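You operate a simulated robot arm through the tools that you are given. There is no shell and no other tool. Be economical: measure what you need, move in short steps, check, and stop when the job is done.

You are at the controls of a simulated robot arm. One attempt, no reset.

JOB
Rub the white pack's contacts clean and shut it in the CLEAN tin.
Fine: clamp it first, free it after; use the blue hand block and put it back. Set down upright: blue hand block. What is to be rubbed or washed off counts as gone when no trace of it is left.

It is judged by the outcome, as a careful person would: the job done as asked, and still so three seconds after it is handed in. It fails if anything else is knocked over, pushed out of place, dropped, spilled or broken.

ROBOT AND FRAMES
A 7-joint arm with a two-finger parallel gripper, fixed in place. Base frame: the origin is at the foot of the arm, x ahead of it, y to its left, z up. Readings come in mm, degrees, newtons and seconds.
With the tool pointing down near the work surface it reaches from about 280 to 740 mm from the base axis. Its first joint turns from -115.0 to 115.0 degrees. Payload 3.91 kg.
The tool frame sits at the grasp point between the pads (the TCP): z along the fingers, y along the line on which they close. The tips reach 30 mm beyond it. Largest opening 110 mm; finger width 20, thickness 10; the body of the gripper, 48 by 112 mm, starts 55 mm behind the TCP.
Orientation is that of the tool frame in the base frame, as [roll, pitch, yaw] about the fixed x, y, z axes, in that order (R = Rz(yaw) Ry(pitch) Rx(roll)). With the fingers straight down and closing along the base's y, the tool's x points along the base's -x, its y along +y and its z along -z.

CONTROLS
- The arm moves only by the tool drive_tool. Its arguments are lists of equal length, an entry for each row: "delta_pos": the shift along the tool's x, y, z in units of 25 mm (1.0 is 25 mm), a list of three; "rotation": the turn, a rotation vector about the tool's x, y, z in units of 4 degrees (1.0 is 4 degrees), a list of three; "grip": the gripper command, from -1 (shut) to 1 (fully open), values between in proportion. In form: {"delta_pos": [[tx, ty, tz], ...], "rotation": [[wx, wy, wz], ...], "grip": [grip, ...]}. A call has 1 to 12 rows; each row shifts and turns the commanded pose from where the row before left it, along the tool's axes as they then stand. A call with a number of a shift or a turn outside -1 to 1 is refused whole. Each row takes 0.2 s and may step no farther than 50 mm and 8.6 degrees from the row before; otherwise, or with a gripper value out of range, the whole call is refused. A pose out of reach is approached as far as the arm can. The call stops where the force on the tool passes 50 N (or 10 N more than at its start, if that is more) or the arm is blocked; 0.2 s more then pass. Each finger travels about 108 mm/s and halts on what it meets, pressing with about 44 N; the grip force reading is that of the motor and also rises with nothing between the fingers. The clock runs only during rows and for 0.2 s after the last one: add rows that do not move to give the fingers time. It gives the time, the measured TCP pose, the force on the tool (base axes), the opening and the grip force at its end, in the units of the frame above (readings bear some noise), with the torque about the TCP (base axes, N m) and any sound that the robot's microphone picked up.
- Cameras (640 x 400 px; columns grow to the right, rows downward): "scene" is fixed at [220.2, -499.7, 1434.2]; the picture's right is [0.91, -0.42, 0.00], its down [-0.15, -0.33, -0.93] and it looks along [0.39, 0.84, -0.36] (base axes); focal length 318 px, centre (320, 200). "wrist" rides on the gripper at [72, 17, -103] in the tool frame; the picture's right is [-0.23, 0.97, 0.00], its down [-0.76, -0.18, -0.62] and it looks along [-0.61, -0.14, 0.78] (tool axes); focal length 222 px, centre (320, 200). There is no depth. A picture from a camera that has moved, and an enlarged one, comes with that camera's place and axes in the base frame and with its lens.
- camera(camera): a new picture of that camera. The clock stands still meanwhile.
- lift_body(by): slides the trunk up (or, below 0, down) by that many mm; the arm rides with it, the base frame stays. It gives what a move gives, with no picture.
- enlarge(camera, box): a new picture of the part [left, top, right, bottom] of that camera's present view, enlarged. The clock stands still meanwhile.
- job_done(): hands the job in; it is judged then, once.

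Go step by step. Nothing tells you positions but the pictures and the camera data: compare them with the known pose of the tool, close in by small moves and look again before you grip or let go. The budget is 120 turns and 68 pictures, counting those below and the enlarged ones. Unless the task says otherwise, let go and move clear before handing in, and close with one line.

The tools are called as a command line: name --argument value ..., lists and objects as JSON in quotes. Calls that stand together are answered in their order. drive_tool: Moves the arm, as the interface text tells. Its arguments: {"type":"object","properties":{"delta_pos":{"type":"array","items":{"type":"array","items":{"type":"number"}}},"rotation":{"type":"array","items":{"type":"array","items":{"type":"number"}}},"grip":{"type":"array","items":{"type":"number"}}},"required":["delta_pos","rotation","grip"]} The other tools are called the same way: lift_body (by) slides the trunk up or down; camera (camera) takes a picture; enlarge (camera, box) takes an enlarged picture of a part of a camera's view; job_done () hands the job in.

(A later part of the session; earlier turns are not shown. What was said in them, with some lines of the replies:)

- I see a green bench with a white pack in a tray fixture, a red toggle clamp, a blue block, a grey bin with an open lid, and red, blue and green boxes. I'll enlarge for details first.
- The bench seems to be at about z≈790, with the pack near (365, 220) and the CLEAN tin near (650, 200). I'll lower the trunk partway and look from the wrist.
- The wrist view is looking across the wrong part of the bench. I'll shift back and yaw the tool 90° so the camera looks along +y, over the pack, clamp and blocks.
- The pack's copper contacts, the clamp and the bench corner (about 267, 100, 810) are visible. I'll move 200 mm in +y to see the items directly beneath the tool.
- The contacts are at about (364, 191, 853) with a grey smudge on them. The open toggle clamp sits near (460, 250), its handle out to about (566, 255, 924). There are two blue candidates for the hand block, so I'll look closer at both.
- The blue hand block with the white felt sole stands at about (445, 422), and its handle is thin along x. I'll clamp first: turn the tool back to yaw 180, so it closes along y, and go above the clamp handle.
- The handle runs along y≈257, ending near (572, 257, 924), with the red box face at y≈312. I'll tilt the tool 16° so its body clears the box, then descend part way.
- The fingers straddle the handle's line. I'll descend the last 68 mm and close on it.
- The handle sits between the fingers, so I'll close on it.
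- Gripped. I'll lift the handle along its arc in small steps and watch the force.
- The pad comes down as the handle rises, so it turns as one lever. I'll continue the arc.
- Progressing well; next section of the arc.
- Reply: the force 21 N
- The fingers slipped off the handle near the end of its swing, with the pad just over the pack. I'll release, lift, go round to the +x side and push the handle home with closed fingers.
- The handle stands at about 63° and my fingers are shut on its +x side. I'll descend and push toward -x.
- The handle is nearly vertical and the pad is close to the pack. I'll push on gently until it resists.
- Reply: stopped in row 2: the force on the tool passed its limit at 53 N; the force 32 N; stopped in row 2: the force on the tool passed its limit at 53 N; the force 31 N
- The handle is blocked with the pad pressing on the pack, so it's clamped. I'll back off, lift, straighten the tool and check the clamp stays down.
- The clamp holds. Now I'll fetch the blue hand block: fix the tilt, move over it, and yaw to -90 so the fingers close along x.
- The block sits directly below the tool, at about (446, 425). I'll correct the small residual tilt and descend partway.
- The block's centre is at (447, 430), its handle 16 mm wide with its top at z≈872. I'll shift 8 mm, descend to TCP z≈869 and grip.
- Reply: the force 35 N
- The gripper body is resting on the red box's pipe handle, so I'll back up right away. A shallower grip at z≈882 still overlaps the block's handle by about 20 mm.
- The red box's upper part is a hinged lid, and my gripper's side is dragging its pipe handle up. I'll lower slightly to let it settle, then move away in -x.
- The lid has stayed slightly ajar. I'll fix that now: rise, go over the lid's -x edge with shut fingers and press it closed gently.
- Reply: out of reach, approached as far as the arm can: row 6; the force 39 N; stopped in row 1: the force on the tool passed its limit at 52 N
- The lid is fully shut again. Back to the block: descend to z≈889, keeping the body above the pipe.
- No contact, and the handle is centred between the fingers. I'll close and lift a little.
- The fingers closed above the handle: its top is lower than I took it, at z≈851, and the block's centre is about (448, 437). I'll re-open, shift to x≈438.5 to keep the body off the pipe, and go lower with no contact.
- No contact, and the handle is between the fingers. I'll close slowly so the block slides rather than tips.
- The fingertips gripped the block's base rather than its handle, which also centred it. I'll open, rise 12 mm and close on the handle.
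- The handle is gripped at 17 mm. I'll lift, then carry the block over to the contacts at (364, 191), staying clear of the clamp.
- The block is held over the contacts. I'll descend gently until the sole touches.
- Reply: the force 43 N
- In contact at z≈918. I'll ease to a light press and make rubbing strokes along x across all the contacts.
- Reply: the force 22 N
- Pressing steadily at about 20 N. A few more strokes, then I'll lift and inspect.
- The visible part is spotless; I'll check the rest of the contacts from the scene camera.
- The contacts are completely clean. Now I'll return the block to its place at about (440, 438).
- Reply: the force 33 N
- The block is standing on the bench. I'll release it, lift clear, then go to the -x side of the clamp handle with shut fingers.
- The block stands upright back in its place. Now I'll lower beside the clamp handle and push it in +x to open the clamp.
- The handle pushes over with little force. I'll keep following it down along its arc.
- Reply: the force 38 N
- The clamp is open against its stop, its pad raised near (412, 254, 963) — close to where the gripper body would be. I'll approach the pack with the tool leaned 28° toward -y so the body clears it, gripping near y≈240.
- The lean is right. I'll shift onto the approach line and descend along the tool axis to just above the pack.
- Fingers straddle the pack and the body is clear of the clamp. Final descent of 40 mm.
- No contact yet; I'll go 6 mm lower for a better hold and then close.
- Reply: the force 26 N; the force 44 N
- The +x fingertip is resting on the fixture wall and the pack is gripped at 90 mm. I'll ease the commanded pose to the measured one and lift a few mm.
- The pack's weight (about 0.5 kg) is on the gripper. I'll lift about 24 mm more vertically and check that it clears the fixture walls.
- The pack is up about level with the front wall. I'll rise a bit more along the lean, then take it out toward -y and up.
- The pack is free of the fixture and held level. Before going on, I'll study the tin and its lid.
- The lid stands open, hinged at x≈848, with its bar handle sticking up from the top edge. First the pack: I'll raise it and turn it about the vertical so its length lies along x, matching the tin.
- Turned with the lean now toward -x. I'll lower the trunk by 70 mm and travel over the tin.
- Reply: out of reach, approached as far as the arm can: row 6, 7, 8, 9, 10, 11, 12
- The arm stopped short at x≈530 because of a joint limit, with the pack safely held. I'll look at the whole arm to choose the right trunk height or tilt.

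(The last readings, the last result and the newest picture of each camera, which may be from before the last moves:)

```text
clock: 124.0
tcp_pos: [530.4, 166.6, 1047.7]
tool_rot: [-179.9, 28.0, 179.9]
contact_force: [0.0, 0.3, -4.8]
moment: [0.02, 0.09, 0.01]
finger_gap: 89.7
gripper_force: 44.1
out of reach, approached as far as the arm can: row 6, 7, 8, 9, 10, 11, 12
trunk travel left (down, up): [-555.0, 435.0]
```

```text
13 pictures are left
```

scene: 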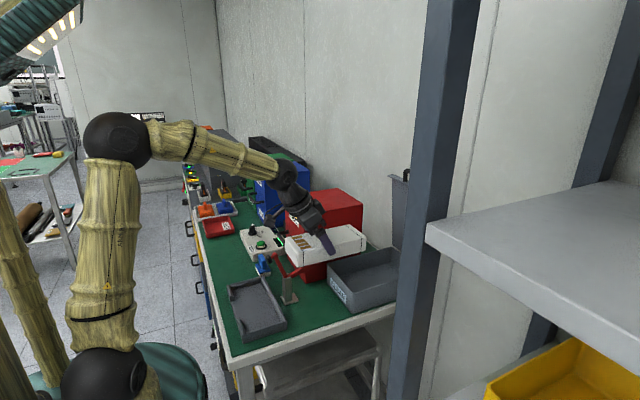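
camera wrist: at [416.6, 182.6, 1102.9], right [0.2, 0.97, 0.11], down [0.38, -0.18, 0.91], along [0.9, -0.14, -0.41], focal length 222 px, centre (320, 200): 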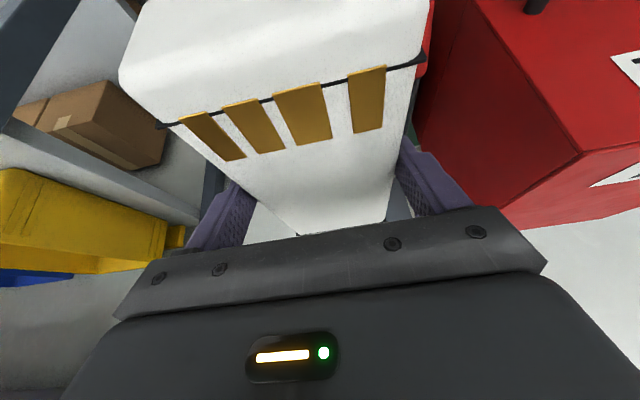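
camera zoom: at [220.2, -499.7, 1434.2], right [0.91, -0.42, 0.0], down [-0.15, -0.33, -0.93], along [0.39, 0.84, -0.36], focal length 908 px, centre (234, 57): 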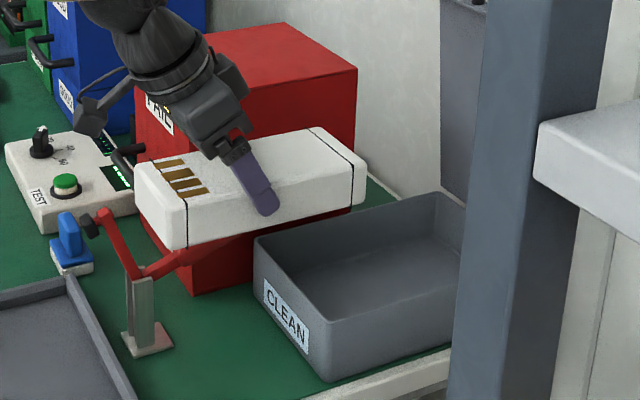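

drive_tool --delta_pos '[[0, 0, 0], [0, 0, 0]]' --rotation '[[0, 0, 0], [0, 0, 0]]' --grip '[0, 0]'

```text
clock: 124.6
tcp_pos: [529.6, 166.1, 1046.7]
tool_rot: [-179.9, 28.0, -180.0]
contact_force: [-0.4, 0.8, -4.7]
moment: [0.01, 0.11, 0.03]
finger_gap: 89.8
gripper_force: 43.8
trunk travel left (down, up): [-555.0, 435.0]
```

drive_tool --delta_pos '[[-0.883, 0, 0.469], [0, 0, 0]]' --rotation '[[0, 0, 0], [0, 0, 0]]' --grip '[0, 0]'

drive_tool --delta_pos '[[0.469, 0, 0.883], [0, 0, 0]]' --rotation '[[0, 0, 0], [0, 0, 0]]' --grip '[0, 0]'

```text
clock: 125.2
tcp_pos: [532.6, 161.1, 1054.1]
tool_rot: [-180.0, 28.1, 180.0]
contact_force: [0.6, -0.5, -4.2]
moment: [0.01, 0.07, -0.02]
finger_gap: 90.0
gripper_force: 43.6
out of reach, approached as far as the arm can: row 1
trunk travel left (down, up): [-555.0, 435.0]
```

```text
clock: 125.8
tcp_pos: [526.1, 160.5, 1033.6]
tool_rot: [-179.8, 28.1, -180.0]
contact_force: [0.6, 0.0, -4.8]
moment: [0.0, 0.08, -0.02]
finger_gap: 89.8
gripper_force: 43.2
out of reach, approached as far as the arm can: row 1
trunk travel left (down, up): [-555.0, 435.0]
```

The pack is secure, but the elbow seems stuck in this low-trunk posture. I'll raise the trunk 70 mm back up, so the arm works lower relative to its shoulder, and retry in small steps.

lift_body --by 70

drive_tool --delta_pos '[[0.469, 0, 0.883], [0.469, 0, 0.883], [0.469, 0, 0.883], [0.469, 0, 0.883], [0, 0, 0]]' --rotation '[[0, 0, 0], [0, 0, 0], [0, 0, 0], [0, 0, 0], [0, 0, 0]]' --grip '[0, 0, 0, 0, 0]'

```text
clock: 126.8
tcp_pos: [525.6, 161.7, 1102.7]
tool_rot: [-179.9, 28.0, -179.9]
contact_force: [0.5, -0.2, -4.6]
moment: [0.0, 0.1, 0.01]
finger_gap: 89.8
gripper_force: 44.0
trunk travel left (down, up): [-625.0, 365.0]
```

```text
clock: 128.0
tcp_pos: [484.3, 154.0, 1029.9]
tool_rot: [-179.9, 28.2, -179.9]
contact_force: [0.4, -0.1, -4.3]
moment: [0.02, 0.09, 0.0]
finger_gap: 89.7
gripper_force: 43.5
out of reach, approached as far as the arm can: row 1, 2, 3, 4
trunk travel left (down, up): [-625.0, 365.0]
```

Still limited in this leaned posture. I'll test whether bringing the tool back to vertical (the pack tipping in the air) frees the +x motion.

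drive_tool --delta_pos '[[-0.469, 0, -0.883], [-0.469, 0, -0.883], [0, 0, 0], [0, 0, 0], [0, 0, 0], [0, 0, 0], [0, 0, 0], [0, 0, 0], [0, 0, 0], [0, 0, 0]]' --rotation '[[0, 0, 0], [0, 0, 0], [0, 1, 0], [0, 1, 0], [0, 1, 0], [0, 1, 0], [0, 1, 0], [0, 1, 0], [0, 1, 0], [0, 0, 0]]' --grip '[0, 0, 0, 0, 0, 0, 0, 0, 0, 0]'

drive_tool --delta_pos '[[-0.8, 0, 0], [-0.8, 0, 0], [-0.8, 0, 0], [0, 0, 0]]' --rotation '[[0, 0, 0], [0, 0, 0], [0, 0, 0], [0, 0, 0]]' --grip '[0, 0, 0, 0]'

```text
clock: 130.2
tcp_pos: [438.8, 150.2, 1099.2]
tool_rot: [180.0, 0.2, 179.9]
contact_force: [-0.9, -0.3, -4.6]
moment: [0.0, 0.01, -0.03]
finger_gap: 89.6
gripper_force: 44.0
out of reach, approached as far as the arm can: row 6, 7, 8, 9
trunk travel left (down, up): [-625.0, 365.0]
```

```text
clock: 131.2
tcp_pos: [440.7, 146.7, 1107.8]
tool_rot: [-180.0, 0.1, -180.0]
contact_force: [0.3, 0.2, -4.3]
moment: [-0.01, 0.03, 0.01]
finger_gap: 89.9
gripper_force: 44.0
out of reach, approached as far as the arm can: row 1, 2, 3
trunk travel left (down, up): [-625.0, 365.0]
```

The limit has followed the posture: the lean-and-turn loop wound the arm's redundant joint. I'll go back and unwind that loop, reversing it at the same spot, then turn with the tool vertical instead.

drive_tool --delta_pos '[[1, -0.23, 0.48], [1, -0.23, 0.48], [1, -0.23, 0.48], [0, 0, 0], [0, 0, 0], [0, 0, 0], [0, 0, 0], [0, 0, 0], [0, 0, 0], [0, 0, 0]]' --rotation '[[0, 0, 0], [0, 0, 0], [0, 0, 0], [0, -1, 0], [0, -1, 0], [0, -1, 0], [0, -1, 0], [0, -1, 0], [0, -1, 0], [0, -1, 0]]' --grip '[0, 0, 0, 0, 0, 0, 0, 0, 0, 0]'

drive_tool --delta_pos '[[0, 0, 0], [0, 0, 0], [0, 0, 0], [0, 0, 0], [0, 0, 0], [0, 0, 0], [0, 0, 0], [0, 0, 0], [0, 0, 0], [0, 0, 0], [0, 0, 0], [0, 0, 0]]' --rotation '[[-0.469, 0, -0.883], [-0.469, 0, -0.883], [-0.469, 0, -0.883], [-0.469, 0, -0.883], [-0.469, 0, -0.883], [-0.469, 0, -0.883], [-0.469, 0, -0.883], [-0.469, 0, -0.883], [-0.469, 0, -0.883], [-0.469, 0, -0.883], [-0.469, 0, -0.883], [-0.469, 0, -0.883]]' --grip '[0, 0, 0, 0, 0, 0, 0, 0, 0, 0, 0, 0]'

drive_tool --delta_pos '[[0, 0, 0], [0, 0, 0], [0, 0, 0], [0, 0, 0], [0, 0, 0], [0, 0, 0], [0, 0, 0], [0, 0, 0], [0, 0, 0], [0, 0, 0], [0, 0, 0]]' --rotation '[[-0.469, 0, -0.883], [-0.469, 0, -0.883], [-0.469, 0, -0.883], [-0.469, 0, -0.883], [-0.469, 0, -0.883], [-0.469, 0, -0.883], [-0.469, 0, -0.883], [-0.469, 0, -0.883], [-0.469, 0, -0.883], [-0.469, 0, -0.883], [-0.235, 0, -0.442]]' --grip '[0, 0, 0, 0, 0, 0, 0, 0, 0, 0, 0]'

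drive_tool --delta_pos '[[0, 0, 0], [0, 0, 0], [0, 0, 0], [0, 0, 0], [0, 0, 0], [0, 0, 0], [0, 0, 0], [0, 0, 0]]' --rotation '[[0, 1, 0], [0, 1, 0], [0, 1, 0], [0, 1, 0], [0, 1, 0], [0, 1, 0], [0, 1, 0], [0, 0, 0]]' --grip '[0, 0, 0, 0, 0, 0, 0, 0]'

```text
clock: 133.4
tcp_pos: [368.1, 128.4, 1070.3]
tool_rot: [-180.0, 28.2, -180.0]
contact_force: [0.7, -0.7, -4.6]
moment: [-0.01, 0.09, -0.01]
finger_gap: 89.7
gripper_force: 43.6
trunk travel left (down, up): [-625.0, 365.0]
```

```text
clock: 136.0
tcp_pos: [367.1, 129.1, 1069.1]
tool_rot: [-179.8, 28.0, -131.9]
contact_force: [-0.7, 1.1, -4.8]
moment: [-0.07, 0.05, 0.02]
finger_gap: 89.8
gripper_force: 44.0
trunk travel left (down, up): [-625.0, 365.0]
```

```text
clock: 138.4
tcp_pos: [366.0, 129.8, 1071.0]
tool_rot: [-179.9, 28.0, -89.9]
contact_force: [-0.6, 0.1, -4.5]
moment: [-0.07, 0.01, 0.01]
finger_gap: 89.8
gripper_force: 44.3
trunk travel left (down, up): [-625.0, 365.0]
```

```text
clock: 140.2
tcp_pos: [366.4, 129.5, 1071.1]
tool_rot: [-179.9, 0.0, -90.0]
contact_force: [0.1, -0.1, -4.8]
moment: [0.02, -0.02, 0.02]
finger_gap: 90.0
gripper_force: 43.9
trunk travel left (down, up): [-625.0, 365.0]
```

drive_tool --delta_pos '[[0, 0, -0.8], [0, 0, -0.8], [0, 0, 0], [0, 0, 0], [0, 0, 0], [0, 0, 0], [0, 0, 0], [0, 0, 0], [0, 0, 0], [0, 0, 0], [0, 0, 0], [0, 0, 0]]' --rotation '[[0, 0, 0], [0, 0, 0], [0, 0, 1], [0, 0, 1], [0, 0, 1], [0, 0, 1], [0, 0, 1], [0, 0, 1], [0, 0, 1], [0, 0, 1], [0, 0, 1], [0, 0, 1]]' --grip '[0, 0, 0, 0, 0, 0, 0, 0, 0, 0, 0, 0]'

drive_tool --delta_pos '[[0, 0, 0], [0, 0, 0], [0, 0, 0], [0, 0, 0], [0, 0, 0], [0, 0, 0], [0, 0, 0], [0, 0, 0], [0, 0, 0], [0, 0, 0], [0, 0, 0], [0, 0, 0]]' --rotation '[[0, 0, 1], [0, 0, 1], [0, 0, 1], [0, 0, 1], [0, 0, 1], [0, 0, 1], [0, 0, 1], [0, 0, 1], [0, 0, 1], [0, 0, 1], [0, 0, 1], [0, 0, 1]]' --grip '[0, 0, 0, 0, 0, 0, 0, 0, 0, 0, 0, 0]'

drive_tool --delta_pos '[[0, 0, 0], [-1, 0.15, 0], [-1, 0.15, 0], [-1, 0.15, 0], [-1, 0.15, 0], [-1, 0.15, 0], [-1, 0.15, 0]]' --rotation '[[0, 0, 0.5], [0, 0, 0], [0, 0, 0], [0, 0, 0], [0, 0, 0], [0, 0, 0], [0, 0, 0]]' --grip '[0, 0, 0, 0, 0, 0, 0]'

```text
clock: 142.8
tcp_pos: [368.0, 128.8, 1110.0]
tool_rot: [-179.8, 0.0, -130.1]
contact_force: [0.3, 0.6, -5.1]
moment: [0.03, 0.03, 0.03]
finger_gap: 89.8
gripper_force: 43.7
trunk travel left (down, up): [-625.0, 365.0]
```

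```text
clock: 145.4
tcp_pos: [368.1, 130.2, 1111.3]
tool_rot: [180.0, 0.1, -178.2]
contact_force: [0.5, -0.1, -4.0]
moment: [0.0, 0.01, 0.0]
finger_gap: 90.0
gripper_force: 43.6
trunk travel left (down, up): [-625.0, 365.0]
```

```text
clock: 147.0
tcp_pos: [518.8, 150.8, 1110.4]
tool_rot: [179.9, 0.1, -180.0]
contact_force: [-0.8, -1.1, -4.2]
moment: [-0.01, 0.03, 0.01]
finger_gap: 89.6
gripper_force: 43.7
trunk travel left (down, up): [-625.0, 365.0]
```

Motion is free again. I'll continue over the tin while descending somewhat.

drive_tool --delta_pos '[[-1, 0.22, 0.5], [-1, 0.22, 0.5], [-1, 0.22, 0.5], [-1, 0.22, 0.5], [-1, 0.22, 0.5], [-1, 0.22, 0.5], [-0.9, 0.22, 0.5], [0, 0, 0]]' --rotation '[[0, 0, 0], [0, 0, 0], [0, 0, 0], [0, 0, 0], [0, 0, 0], [0, 0, 0], [0, 0, 0], [0, 0, 0]]' --grip '[0, 0, 0, 0, 0, 0, 0, 0]'

```text
clock: 148.8
tcp_pos: [690.8, 189.9, 1024.3]
tool_rot: [179.9, 0.1, 180.0]
contact_force: [0.0, -0.1, -4.4]
moment: [-0.03, 0.01, 0.01]
finger_gap: 89.8
gripper_force: 43.7
trunk travel left (down, up): [-625.0, 365.0]
```

Over the tin. Now I'll lean the tool 28° again to level the pack and look.

drive_tool --delta_pos '[[0, 0, 0], [0, 0, 0], [0, 0, 0], [0, 0, 0], [0, 0, 0], [0, 0, 0], [0, 0, 0], [0, 0, 0]]' --rotation '[[0, -1, 0], [0, -1, 0], [0, -1, 0], [0, -1, 0], [0, -1, 0], [0, -1, 0], [0, -1, 0], [0, 0, 0]]' --grip '[0, 0, 0, 0, 0, 0, 0, 0]'

enlarge --camera "scene" --box '[270, 160, 430, 320]'

camera --camera "wrist"

```text
clock: 150.6
tcp_pos: [689.4, 190.4, 1023.2]
tool_rot: [180.0, 28.1, 179.9]
contact_force: [-0.2, 0.0, -4.5]
moment: [0.01, 0.1, -0.01]
finger_gap: 89.8
gripper_force: 44.4
trunk travel left (down, up): [-625.0, 365.0]
```

```text
2.50 times, centred on (350, 240) of scene
camera zoom: at [220.2, -499.7, 1434.2], right [0.91, -0.42, 0.0], down [-0.15, -0.33, -0.93], along [0.39, 0.84, -0.36], focal length 794 px, centre (245, 100)
```

zoom: 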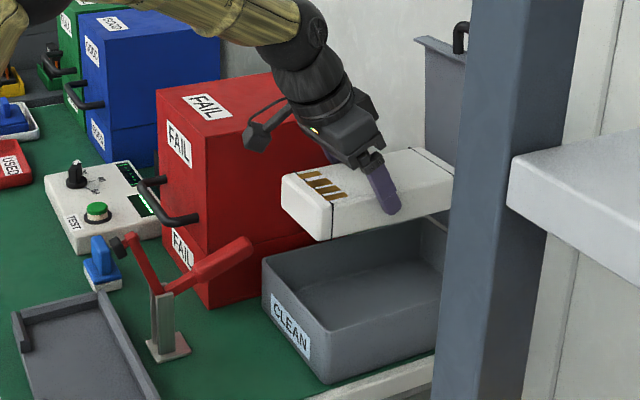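

```text
11 pictures are left
camera wrist: at [576.6, 206.7, 1079.4], right [0.2, 0.97, 0.11], down [0.38, -0.18, 0.91], along [0.9, -0.14, -0.4], focal length 222 px, centre (320, 200)
```

wrist: 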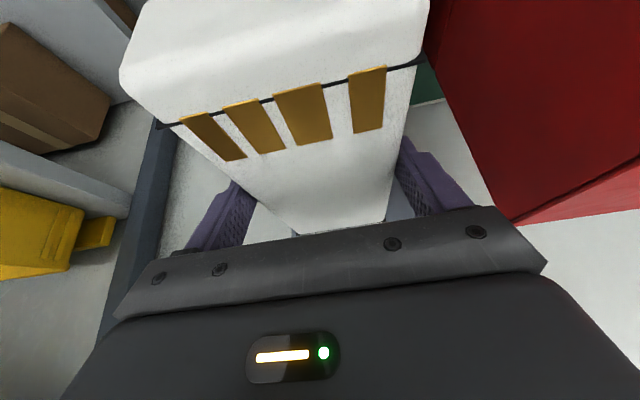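

The pack is level over the tin (rim x≈603, y≈121–266, z≈880). I'll centre it and lower it inside.

drive_tool --delta_pos '[[-0.2, 0.12, 0.1], [0.469, 0, 0.883], [0.469, 0, 0.883], [0.469, 0, 0.883], [0.469, 0, 0.883], [0, 0, 0]]' --rotation '[[0, 0, 0], [0, 0, 0], [0, 0, 0], [0, 0, 0], [0, 0, 0], [0, 0, 0]]' --grip '[0, 0, 0, 0, 0, 0]'

enlarge --camera "scene" --box '[300, 200, 420, 320]'

```text
clock: 152.0
tcp_pos: [697.1, 192.6, 923.0]
tool_rot: [179.9, 28.1, 180.0]
contact_force: [0.1, 0.6, -4.0]
moment: [-0.03, 0.11, 0.01]
finger_gap: 89.7
gripper_force: 44.1
trunk travel left (down, up): [-625.0, 365.0]
```

```text
3.33 times, centred on (360, 260) of scene
camera zoom: at [220.2, -499.7, 1434.2], right [0.91, -0.42, 0.0], down [-0.15, -0.33, -0.93], along [0.39, 0.84, -0.36], focal length 1059 px, centre (187, 0)
```

zoom: 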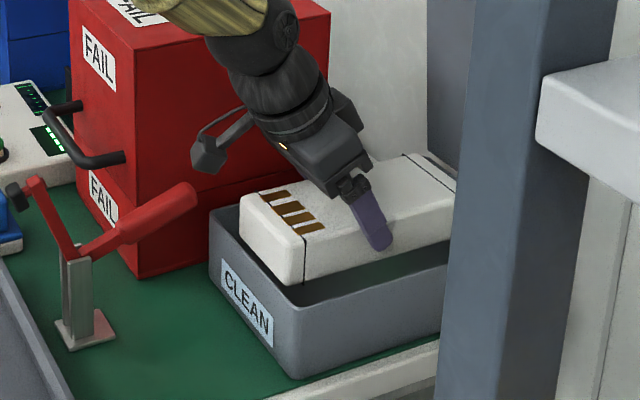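

It lines up inside the rim. I'll lower slowly to the floor.

drive_tool --delta_pos '[[0.375, 0, 0.706], [0.28, 0, 0.53], [0.188, 0, 0.353], [0, 0, 0]]' --rotation '[[0, 0, 0], [0, 0, 0], [0, 0, 0], [0, 0, 0]]' --grip '[0, 0, 0, 0]'

drive_tool --delta_pos '[[0.094, 0, 0.177], [0.094, 0, 0.177], [0, 0, 0]]' --rotation '[[0, 0, 0], [0, 0, 0], [0, 0, 0]]' --grip '[0, 0, 0]'

```text
clock: 153.0
tcp_pos: [695.5, 193.0, 879.7]
tool_rot: [-180.0, 28.0, -180.0]
contact_force: [0.1, 0.4, -4.9]
moment: [0.01, 0.08, 0.0]
finger_gap: 89.6
gripper_force: 43.5
trunk travel left (down, up): [-625.0, 365.0]
```

```text
clock: 153.8
tcp_pos: [696.7, 193.2, 868.8]
tool_rot: [179.9, 28.0, 180.0]
contact_force: [0.3, -0.4, -4.2]
moment: [-0.01, 0.09, -0.02]
finger_gap: 89.8
gripper_force: 44.4
trunk travel left (down, up): [-625.0, 365.0]
```

drive_tool --delta_pos '[[0.094, 0, 0.177], [0, 0, 0]]' --rotation '[[0, 0, 0], [0, 0, 0]]' --grip '[0, 0]'

drive_tool --delta_pos '[[0.075, 0, 0.141], [0, 0, 0]]' --rotation '[[0, 0, 0], [0, 0, 0]]' --grip '[0, 0]'

```text
clock: 154.4
tcp_pos: [695.6, 192.6, 864.3]
tool_rot: [-180.0, 28.0, -179.9]
contact_force: [-1.2, -0.7, -4.2]
moment: [0.01, 0.07, 0.01]
finger_gap: 89.8
gripper_force: 44.2
trunk travel left (down, up): [-625.0, 365.0]
```

```text
clock: 155.0
tcp_pos: [695.9, 193.5, 861.3]
tool_rot: [-180.0, 28.2, 180.0]
contact_force: [0.4, -1.2, 0.7]
moment: [-0.28, -0.58, -0.05]
finger_gap: 90.0
gripper_force: 44.7
trunk travel left (down, up): [-625.0, 365.0]
```

The far end has touched. A couple of mm more to seat it, then release.

drive_tool --delta_pos '[[0.056, 0, 0.106], [0, 0, 0]]' --rotation '[[0, 0, 0], [0, 0, 0]]' --grip '[0, 0]'

```text
clock: 155.6
tcp_pos: [696.5, 192.3, 860.8]
tool_rot: [179.9, 28.4, 180.0]
contact_force: [3.4, 0.8, 18.0]
moment: [-0.99, 0.2, -0.21]
finger_gap: 89.6
gripper_force: 43.4
trunk travel left (down, up): [-625.0, 365.0]
```

Seated. I'll open just enough (about 100 mm) and withdraw along the tool axis.

drive_tool --delta_pos '[[-0.05, 0, -0.08], [0, 0, 0], [0, 0, 0], [0, 0, -0.3], [0, 0, -0.6], [0, 0, -0.9], [0, 0, -0.9], [0, 0, -0.9], [0, 0, -0.9]]' --rotation '[[0, 0, 0], [0, 0, 0], [0, 0, 0], [0, 0, 0], [0, 0, 0], [0, 0, 0], [0, 0, 0], [0, 0, 0], [0, 0, 0]]' --grip '[0, 0.82, 0.82, 0.82, 0.82, 0.82, 0.82, 0.82, 0.82]'

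camera --camera "wrist"

```text
clock: 157.6
tcp_pos: [639.7, 192.9, 959.2]
tool_rot: [-179.9, 28.1, -180.0]
contact_force: [0.7, 0.3, -0.2]
moment: [-0.02, -0.01, -0.02]
finger_gap: 100.3
gripper_force: 0.1
trunk travel left (down, up): [-625.0, 365.0]
```

```text
9 pictures are left
camera wrist: at [527.6, 209.2, 1015.2], right [0.2, 0.97, 0.11], down [0.38, -0.18, 0.91], along [0.9, -0.14, -0.4], focal length 222 px, centre (320, 200)
```

wrist: 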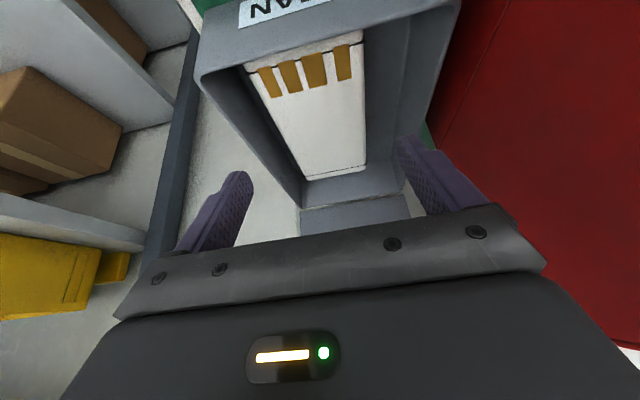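

The pack rests fully in the tin. Now the lid: I'll raise the trunk, shut the fingers and move high and forward to view its bar handle.

lift_body --by 200

drive_tool --delta_pos '[[-0.83, 0, -0.2], [-0.83, 0, -0.2], [-0.83, 0, -0.2], [-0.83, 0, -0.2], [-0.83, 0, -0.2], [0, 0, 0], [0, 0, 0], [0, 0, 0], [0, 0, 0]]' --rotation '[[0, 0, 0], [0, 0, 0], [0, 0, 0], [0, 0, 0], [0, 0, 0], [0, -1, 0], [0, -1, 0], [0, -1, 0], [0, -1, 0]]' --grip '[-1, -1, -1, -1, -1, -1, -1, -1, -1]'

camera --camera "wrist"

```text
clock: 159.8
tcp_pos: [641.7, 192.3, 1159.3]
tool_rot: [179.9, 28.2, -180.0]
contact_force: [-0.4, -0.5, 0.4]
moment: [-0.01, 0.05, 0.01]
finger_gap: 100.2
gripper_force: 0.0
trunk travel left (down, up): [-825.0, 165.0]
```

```text
clock: 161.8
tcp_pos: [720.7, 193.5, 1230.4]
tool_rot: [-180.0, 44.1, -179.9]
contact_force: [-0.1, 0.6, 0.5]
moment: [0.02, 0.0, 0.01]
finger_gap: 0.0
gripper_force: 37.7
trunk travel left (down, up): [-825.0, 165.0]
```

```text
8 pictures are left
camera wrist: at [596.4, 210.0, 1253.0], right [0.16, 0.97, 0.16], down [0.11, -0.18, 0.98], along [0.98, -0.14, -0.14], focal length 222 px, centre (320, 200)
```

wrist: 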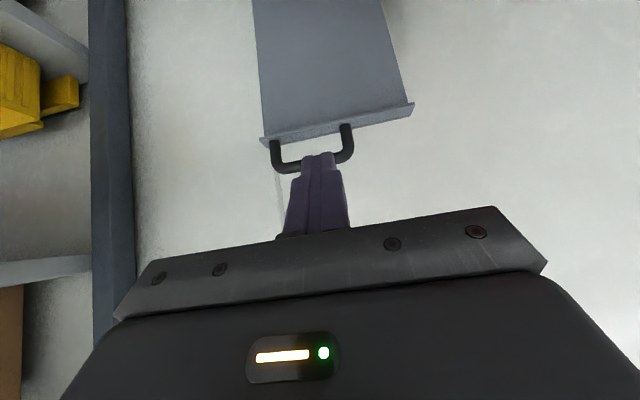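

I see the bar handle clearly at about (838, 131–217, 1176), atop the upright lid. I'll lean further and reach over it, so the shut fingers hang behind the bar at y≈176.

drive_tool --delta_pos '[[0, 0, 0], [0, 0, 0], [-0.65, -0.14, 0.7], [-0.65, -0.14, 0.7], [-0.65, -0.14, 0.7], [-0.65, -0.14, 0.7], [-0.65, -0.14, 0.7], [0, 0, 0]]' --rotation '[[0, -1, 0], [0, -1, 0], [0, 0, 0], [0, 0, 0], [0, 0, 0], [0, 0, 0], [0, 0, 0], [0, 0, 0]]' --grip '[-1, -1, -1, -1, -1, -1, -1, -1]'

camera --camera "wrist"

```text
clock: 163.6
tcp_pos: [838.3, 175.9, 1239.7]
tool_rot: [-180.0, 52.0, 179.8]
contact_force: [0.6, 0.5, 0.5]
moment: [-0.05, -0.01, 0.01]
finger_gap: 0.0
gripper_force: 37.3
trunk travel left (down, up): [-825.0, 165.0]
```

```text
7 pictures are left
camera wrist: at [711.4, 192.5, 1245.5], right [0.14, 0.97, 0.18], down [-0.02, -0.18, 0.98], along [0.99, -0.14, 0.0], focal length 222 px, centre (320, 200)
```

wrist: 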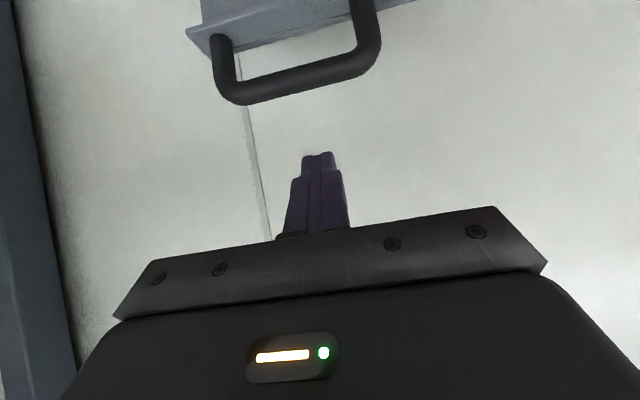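

The bar is just below and in front, as computed. I'll descend 42 mm so the fingertips drop behind it.

drive_tool --delta_pos '[[0.63, 0, 0.49], [0.4, 0, 0.31], [0.24, 0, 0.18], [0, 0, 0]]' --rotation '[[0, 0, 0], [0, 0, 0], [0, 0, 0], [0, 0, 0]]' --grip '[-1, -1, -1, -1]'

drive_tool --delta_pos '[[0.25, 0, -0.32], [0.25, 0, -0.32], [0.25, 0, -0.32]]' --rotation '[[0, 0, 0], [0, 0, 0], [0, 0, 0]]' --grip '[-1, -1, -1]'

camera --camera "wrist"

```text
clock: 164.6
tcp_pos: [839.3, 176.1, 1199.0]
tool_rot: [179.9, 52.0, -180.0]
contact_force: [-0.1, 0.3, -0.4]
moment: [-0.02, -0.04, 0.04]
finger_gap: 0.1
gripper_force: 37.7
trunk travel left (down, up): [-825.0, 165.0]
```

```text
clock: 165.4
tcp_pos: [808.4, 175.5, 1200.2]
tool_rot: [180.0, 52.0, 180.0]
contact_force: [0.6, 0.1, 0.8]
moment: [-0.01, 0.0, -0.01]
finger_gap: 0.1
gripper_force: 37.7
trunk travel left (down, up): [-825.0, 165.0]
```

```text
6 pictures are left
camera wrist: at [682.3, 191.6, 1206.0], right [0.14, 0.97, 0.18], down [-0.02, -0.18, 0.98], along [0.99, -0.14, 0.0], focal length 222 px, centre (320, 200)
```

wrist: 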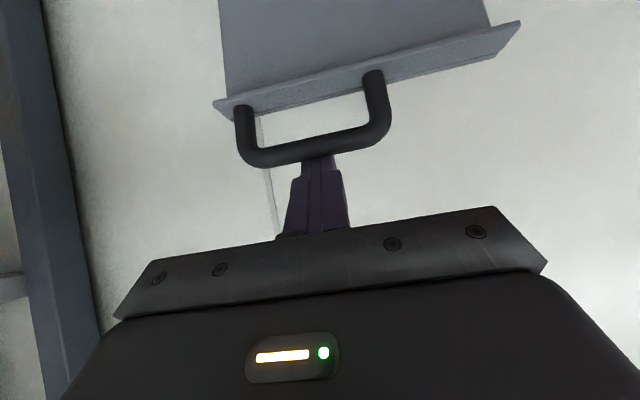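

The fingers are behind the bar and the lid is starting to come with them at almost no force. I'll follow its arc.

drive_tool --delta_pos '[[0.5, 0, -0.446], [0.5, 0, -0.446], [0.59, 0, -0.4], [0.59, 0, -0.4]]' --rotation '[[0, 0, 0], [0, 0, 0], [0, 0, 0], [0, 0, 0]]' --grip '[-1, -1, -1, -1]'

drive_tool --delta_pos '[[0, 0, 0], [0, 0, 0], [0, 0, 0], [0, 0, 0], [0, 0, 0], [0, 0, 0]]' --rotation '[[0, 1, 0], [0, 1, 0], [0, 1, 0], [0, 1, 0], [0, 1, 0], [0, 1, 0]]' --grip '[-1, -1, -1, -1, -1, -1]'

camera --camera "wrist"

```text
clock: 166.4
tcp_pos: [741.2, 175.0, 1182.6]
tool_rot: [180.0, 52.1, -180.0]
contact_force: [0.0, 0.7, 0.0]
moment: [-0.01, 0.02, -0.01]
finger_gap: 0.0
gripper_force: 38.1
trunk travel left (down, up): [-825.0, 165.0]
```

```text
clock: 167.8
tcp_pos: [743.1, 174.9, 1182.1]
tool_rot: [180.0, 27.9, 179.9]
contact_force: [-0.8, -0.2, -0.7]
moment: [-0.01, 0.01, 0.02]
finger_gap: 0.1
gripper_force: 37.7
trunk travel left (down, up): [-825.0, 165.0]
```

```text
5 pictures are left
camera wrist: at [629.8, 191.1, 1238.3], right [0.2, 0.97, 0.11], down [0.38, -0.18, 0.91], along [0.9, -0.14, -0.41], focal length 222 px, centre (320, 200)
```

wrist: 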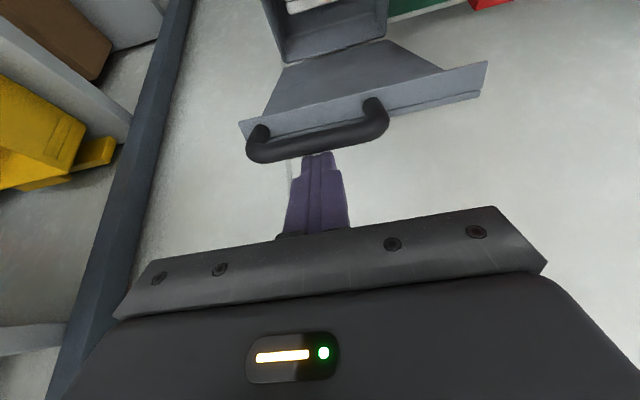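

The lid is following (about 115° now). I'll drop slightly to re-engage the bar and keep following the arc down.

drive_tool --delta_pos '[[0.38, 0, 0.294], [0.71, 0, 0.02], [0.71, 0, 0.02], [0.705, 0, 0.09], [0.705, 0, 0.09], [0.705, 0, 0.18], [0.705, 0, 0.18]]' --rotation '[[0, 0, 0], [0, 0, 0], [0, 0, 0], [0, 0, 0], [0, 0, 0], [0, 0, 0], [0, 0, 0]]' --grip '[-1, -1, -1, -1, -1, -1, -1]'

enlarge --camera "scene" --box '[290, 160, 430, 320]'

```text
clock: 169.4
tcp_pos: [650.0, 176.4, 1108.5]
tool_rot: [179.9, 28.1, -180.0]
contact_force: [-0.4, -0.5, 0.0]
moment: [-0.03, 0.02, -0.02]
finger_gap: 0.1
gripper_force: 38.0
trunk travel left (down, up): [-825.0, 165.0]
```

```text
2.50 times, centred on (360, 240) of scene
camera zoom: at [220.2, -499.7, 1434.2], right [0.91, -0.42, 0.0], down [-0.15, -0.33, -0.93], along [0.39, 0.84, -0.36], focal length 794 px, centre (220, 100)
```

zoom: 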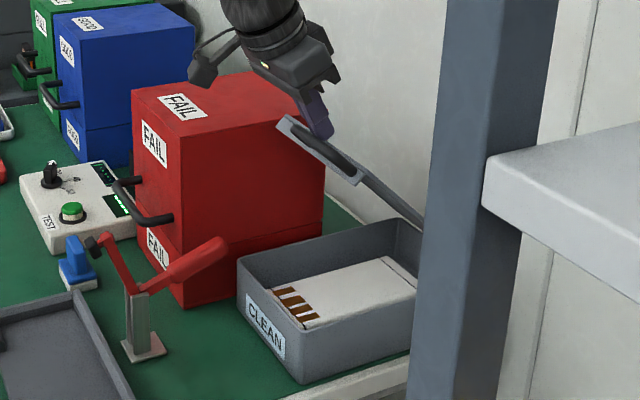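

The lid is about halfway down. I'll follow the arc a bit further, then press it shut from above.

drive_tool --delta_pos '[[0.665, 0, 0.27], [0.665, 0, 0.27], [0.63, 0, 0.33], [0.63, 0, 0.33]]' --rotation '[[0, 0, 0], [0, 0, 0], [0, 0, 0], [0, 0, 0]]' --grip '[-1, -1, -1, -1]'

```text
clock: 170.4
tcp_pos: [608.3, 176.0, 1054.6]
tool_rot: [179.9, 28.0, -180.0]
contact_force: [-0.7, -1.1, 0.0]
moment: [-0.01, 0.0, -0.01]
finger_gap: 0.0
gripper_force: 37.6
trunk travel left (down, up): [-825.0, 165.0]
```

drive_tool --delta_pos '[[0, 0, -0.8], [0, 0, -0.8], [0, 0, -0.8], [0, 0, 0], [0, 0, 0], [0, 0, 0], [0, 0, 0], [0, 0, 0], [0, 0, 0], [0, 0, 0]]' --rotation '[[0, 0, 0], [0, 0, 0], [0, 0, 0], [0, 1, 0], [0, 1, 0], [0, 1, 0], [0, 1, 0], [0, 1, 0], [0, 1, 0], [0, 1, 0]]' --grip '[-1, -1, -1, -1, -1, -1, -1, -1, -1, -1]'

drive_tool --delta_pos '[[-0.7, 0.64, 0], [-0.7, 0.64, 0], [-0.7, 0.64, 0], [-0.7, 0.64, 0], [0, 0, 0.8], [0, 0, 0.8], [0, 0, 0.8], [0, 0, 0.6]]' --rotation '[[0, 0, 0], [0, 0, 0], [0, 0, 0], [0, 0, 0], [0, 0, 0], [0, 0, 0], [0, 0, 0], [0, 0, 0]]' --grip '[-1, -1, -1, -1, -1, -1, -1, -1]'

enlarge --camera "scene" --box '[270, 180, 430, 320]'

```text
clock: 172.6
tcp_pos: [580.9, 176.2, 1105.2]
tool_rot: [180.0, 0.1, 180.0]
contact_force: [0.4, -0.8, -0.1]
moment: [-0.01, 0.03, 0.03]
finger_gap: 0.0
gripper_force: 37.5
trunk travel left (down, up): [-825.0, 165.0]
```

```text
clock: 174.4
tcp_pos: [649.9, 238.9, 1031.4]
tool_rot: [-180.0, 0.0, 179.9]
contact_force: [1.1, 0.4, -0.2]
moment: [0.03, 0.02, -0.02]
finger_gap: 0.2
gripper_force: 37.4
trunk travel left (down, up): [-825.0, 165.0]
```

```text
2.86 times, centred on (350, 250) of scene
camera zoom: at [220.2, -499.7, 1434.2], right [0.91, -0.42, 0.0], down [-0.15, -0.33, -0.93], along [0.39, 0.84, -0.36], focal length 908 px, centre (234, 57)
```

zoom: 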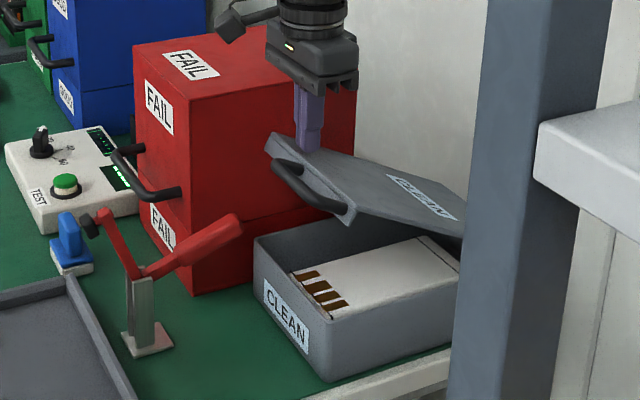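

The finger is on the lid, clear of its bar. I'll press it down.

drive_tool --delta_pos '[[0, 0, 0.6], [0, 0, 0.6], [0, 0, 0.6], [0, 0, 0.6], [0, 0, 0.6], [0, 0, 0.5], [0, 0, 0.3], [0, 0, 0]]' --rotation '[[0, 0, 0], [0, 0, 0], [0, 0, 0], [0, 0, 0], [0, 0, 0], [0, 0, 0], [0, 0, 0], [0, 0, 0]]' --grip '[-1, -1, -1, -1, -1, -1, -1, -1]'

drive_tool --delta_pos '[[0, 0, 0.2], [0, 0, 0.2], [0, 0, 0.2]]' --rotation '[[0, 0, 0], [0, 0, 0], [0, 0, 0]]' --grip '[-1, -1, -1]'

```text
clock: 176.2
tcp_pos: [650.4, 239.4, 936.2]
tool_rot: [180.0, 0.1, 180.0]
contact_force: [0.0, 0.8, -0.4]
moment: [-0.01, -0.03, 0.0]
finger_gap: 0.0
gripper_force: 37.4
trunk travel left (down, up): [-825.0, 165.0]
```

```text
clock: 177.0
tcp_pos: [649.1, 239.7, 920.1]
tool_rot: [180.0, 0.1, -180.0]
contact_force: [-0.9, 0.1, 0.1]
moment: [-0.01, 0.0, 0.01]
finger_gap: 0.1
gripper_force: 37.7
trunk travel left (down, up): [-825.0, 165.0]
```

drive_tool --delta_pos '[[0, 0, 0.15], [0, 0, 0.15], [0, 0, 0]]' --rotation '[[0, 0, 0], [0, 0, 0], [0, 0, 0]]' --grip '[-1, -1, -1]'

drive_tool --delta_pos '[[0, 0, 0.15], [0, 0, 0.1], [0, 0, 0]]' --rotation '[[0, 0, 0], [0, 0, 0], [0, 0, 0]]' --grip '[-1, -1, -1]'

```text
clock: 177.8
tcp_pos: [649.7, 238.9, 912.8]
tool_rot: [180.0, 0.1, -180.0]
contact_force: [-0.4, -0.2, 0.7]
moment: [-0.01, 0.0, -0.02]
finger_gap: 0.1
gripper_force: 37.4
trunk travel left (down, up): [-825.0, 165.0]
```

```text
clock: 178.6
tcp_pos: [649.7, 239.3, 911.7]
tool_rot: [179.8, 0.6, 180.0]
contact_force: [5.0, -3.1, 30.6]
moment: [-0.15, 0.21, 0.05]
finger_gap: 0.0
gripper_force: 37.5
trunk travel left (down, up): [-825.0, 165.0]
```

Firm resistance at z≈912, so the lid is shut. I'll lift clear and check.

drive_tool --delta_pos '[[0, 0, -0.4], [0, 0, -0.9], [0, 0, -0.9], [0, 0, -0.9], [0, 0, -0.9], [0, 0, -0.9], [0, 0, -0.9], [0, 0, -0.9], [0, 0, -0.9], [0.9, -0.3, -0.5], [0.9, -0.3, 0], [0.9, -0.3, 0]]' --rotation '[[0, 0, 0], [0, 0, 0], [0, 0, 0], [0, 0, 0], [0, 0, 0], [0, 0, 0], [0, 0, 0], [0, 0, 0], [0, 0, 0], [0, 0, 0], [0, 0, 0], [0, 0, 0]]' --grip '[-1, -1, -1, -1, -1, -1, -1, -1, -1, -1, -1, -1]'

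enlarge --camera "scene" --box '[200, 190, 430, 334]'

```text
clock: 181.2
tcp_pos: [581.7, 217.2, 1109.5]
tool_rot: [180.0, 0.1, 180.0]
contact_force: [-0.8, -0.3, -0.2]
moment: [0.0, -0.01, -0.02]
finger_gap: 0.0
gripper_force: 38.6
trunk travel left (down, up): [-825.0, 165.0]
```

```text
2.78 times, centred on (315, 262) of scene
camera zoom: at [220.2, -499.7, 1434.2], right [0.91, -0.42, 0.0], down [-0.15, -0.33, -0.93], along [0.39, 0.84, -0.36], focal length 882 px, centre (334, 28)
```

zoom: 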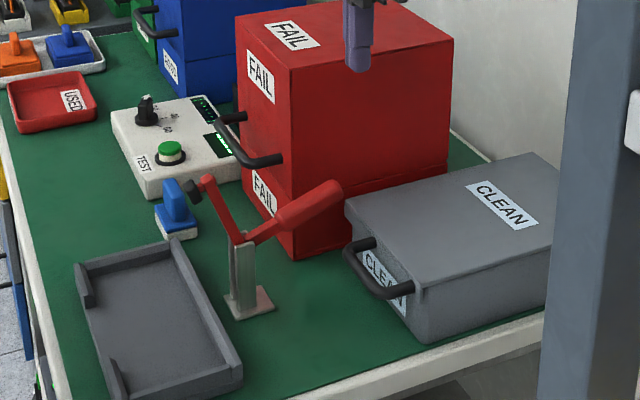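

The tin is shut with the pack inside, the clamp is open, the blue block stands upright back in its place and the red lid is closed. The arm is clear, so I'll hand in.

job_done

```text
The job is handed in.
```

I rubbed the white pack's contacts clean under the clamp, freed it and shut it in the CLEAN tin. The blue hand block is back upright about 8 mm from its original spot, and I bumped the FAIL box's lid ajar along the way but pressed it shut again.
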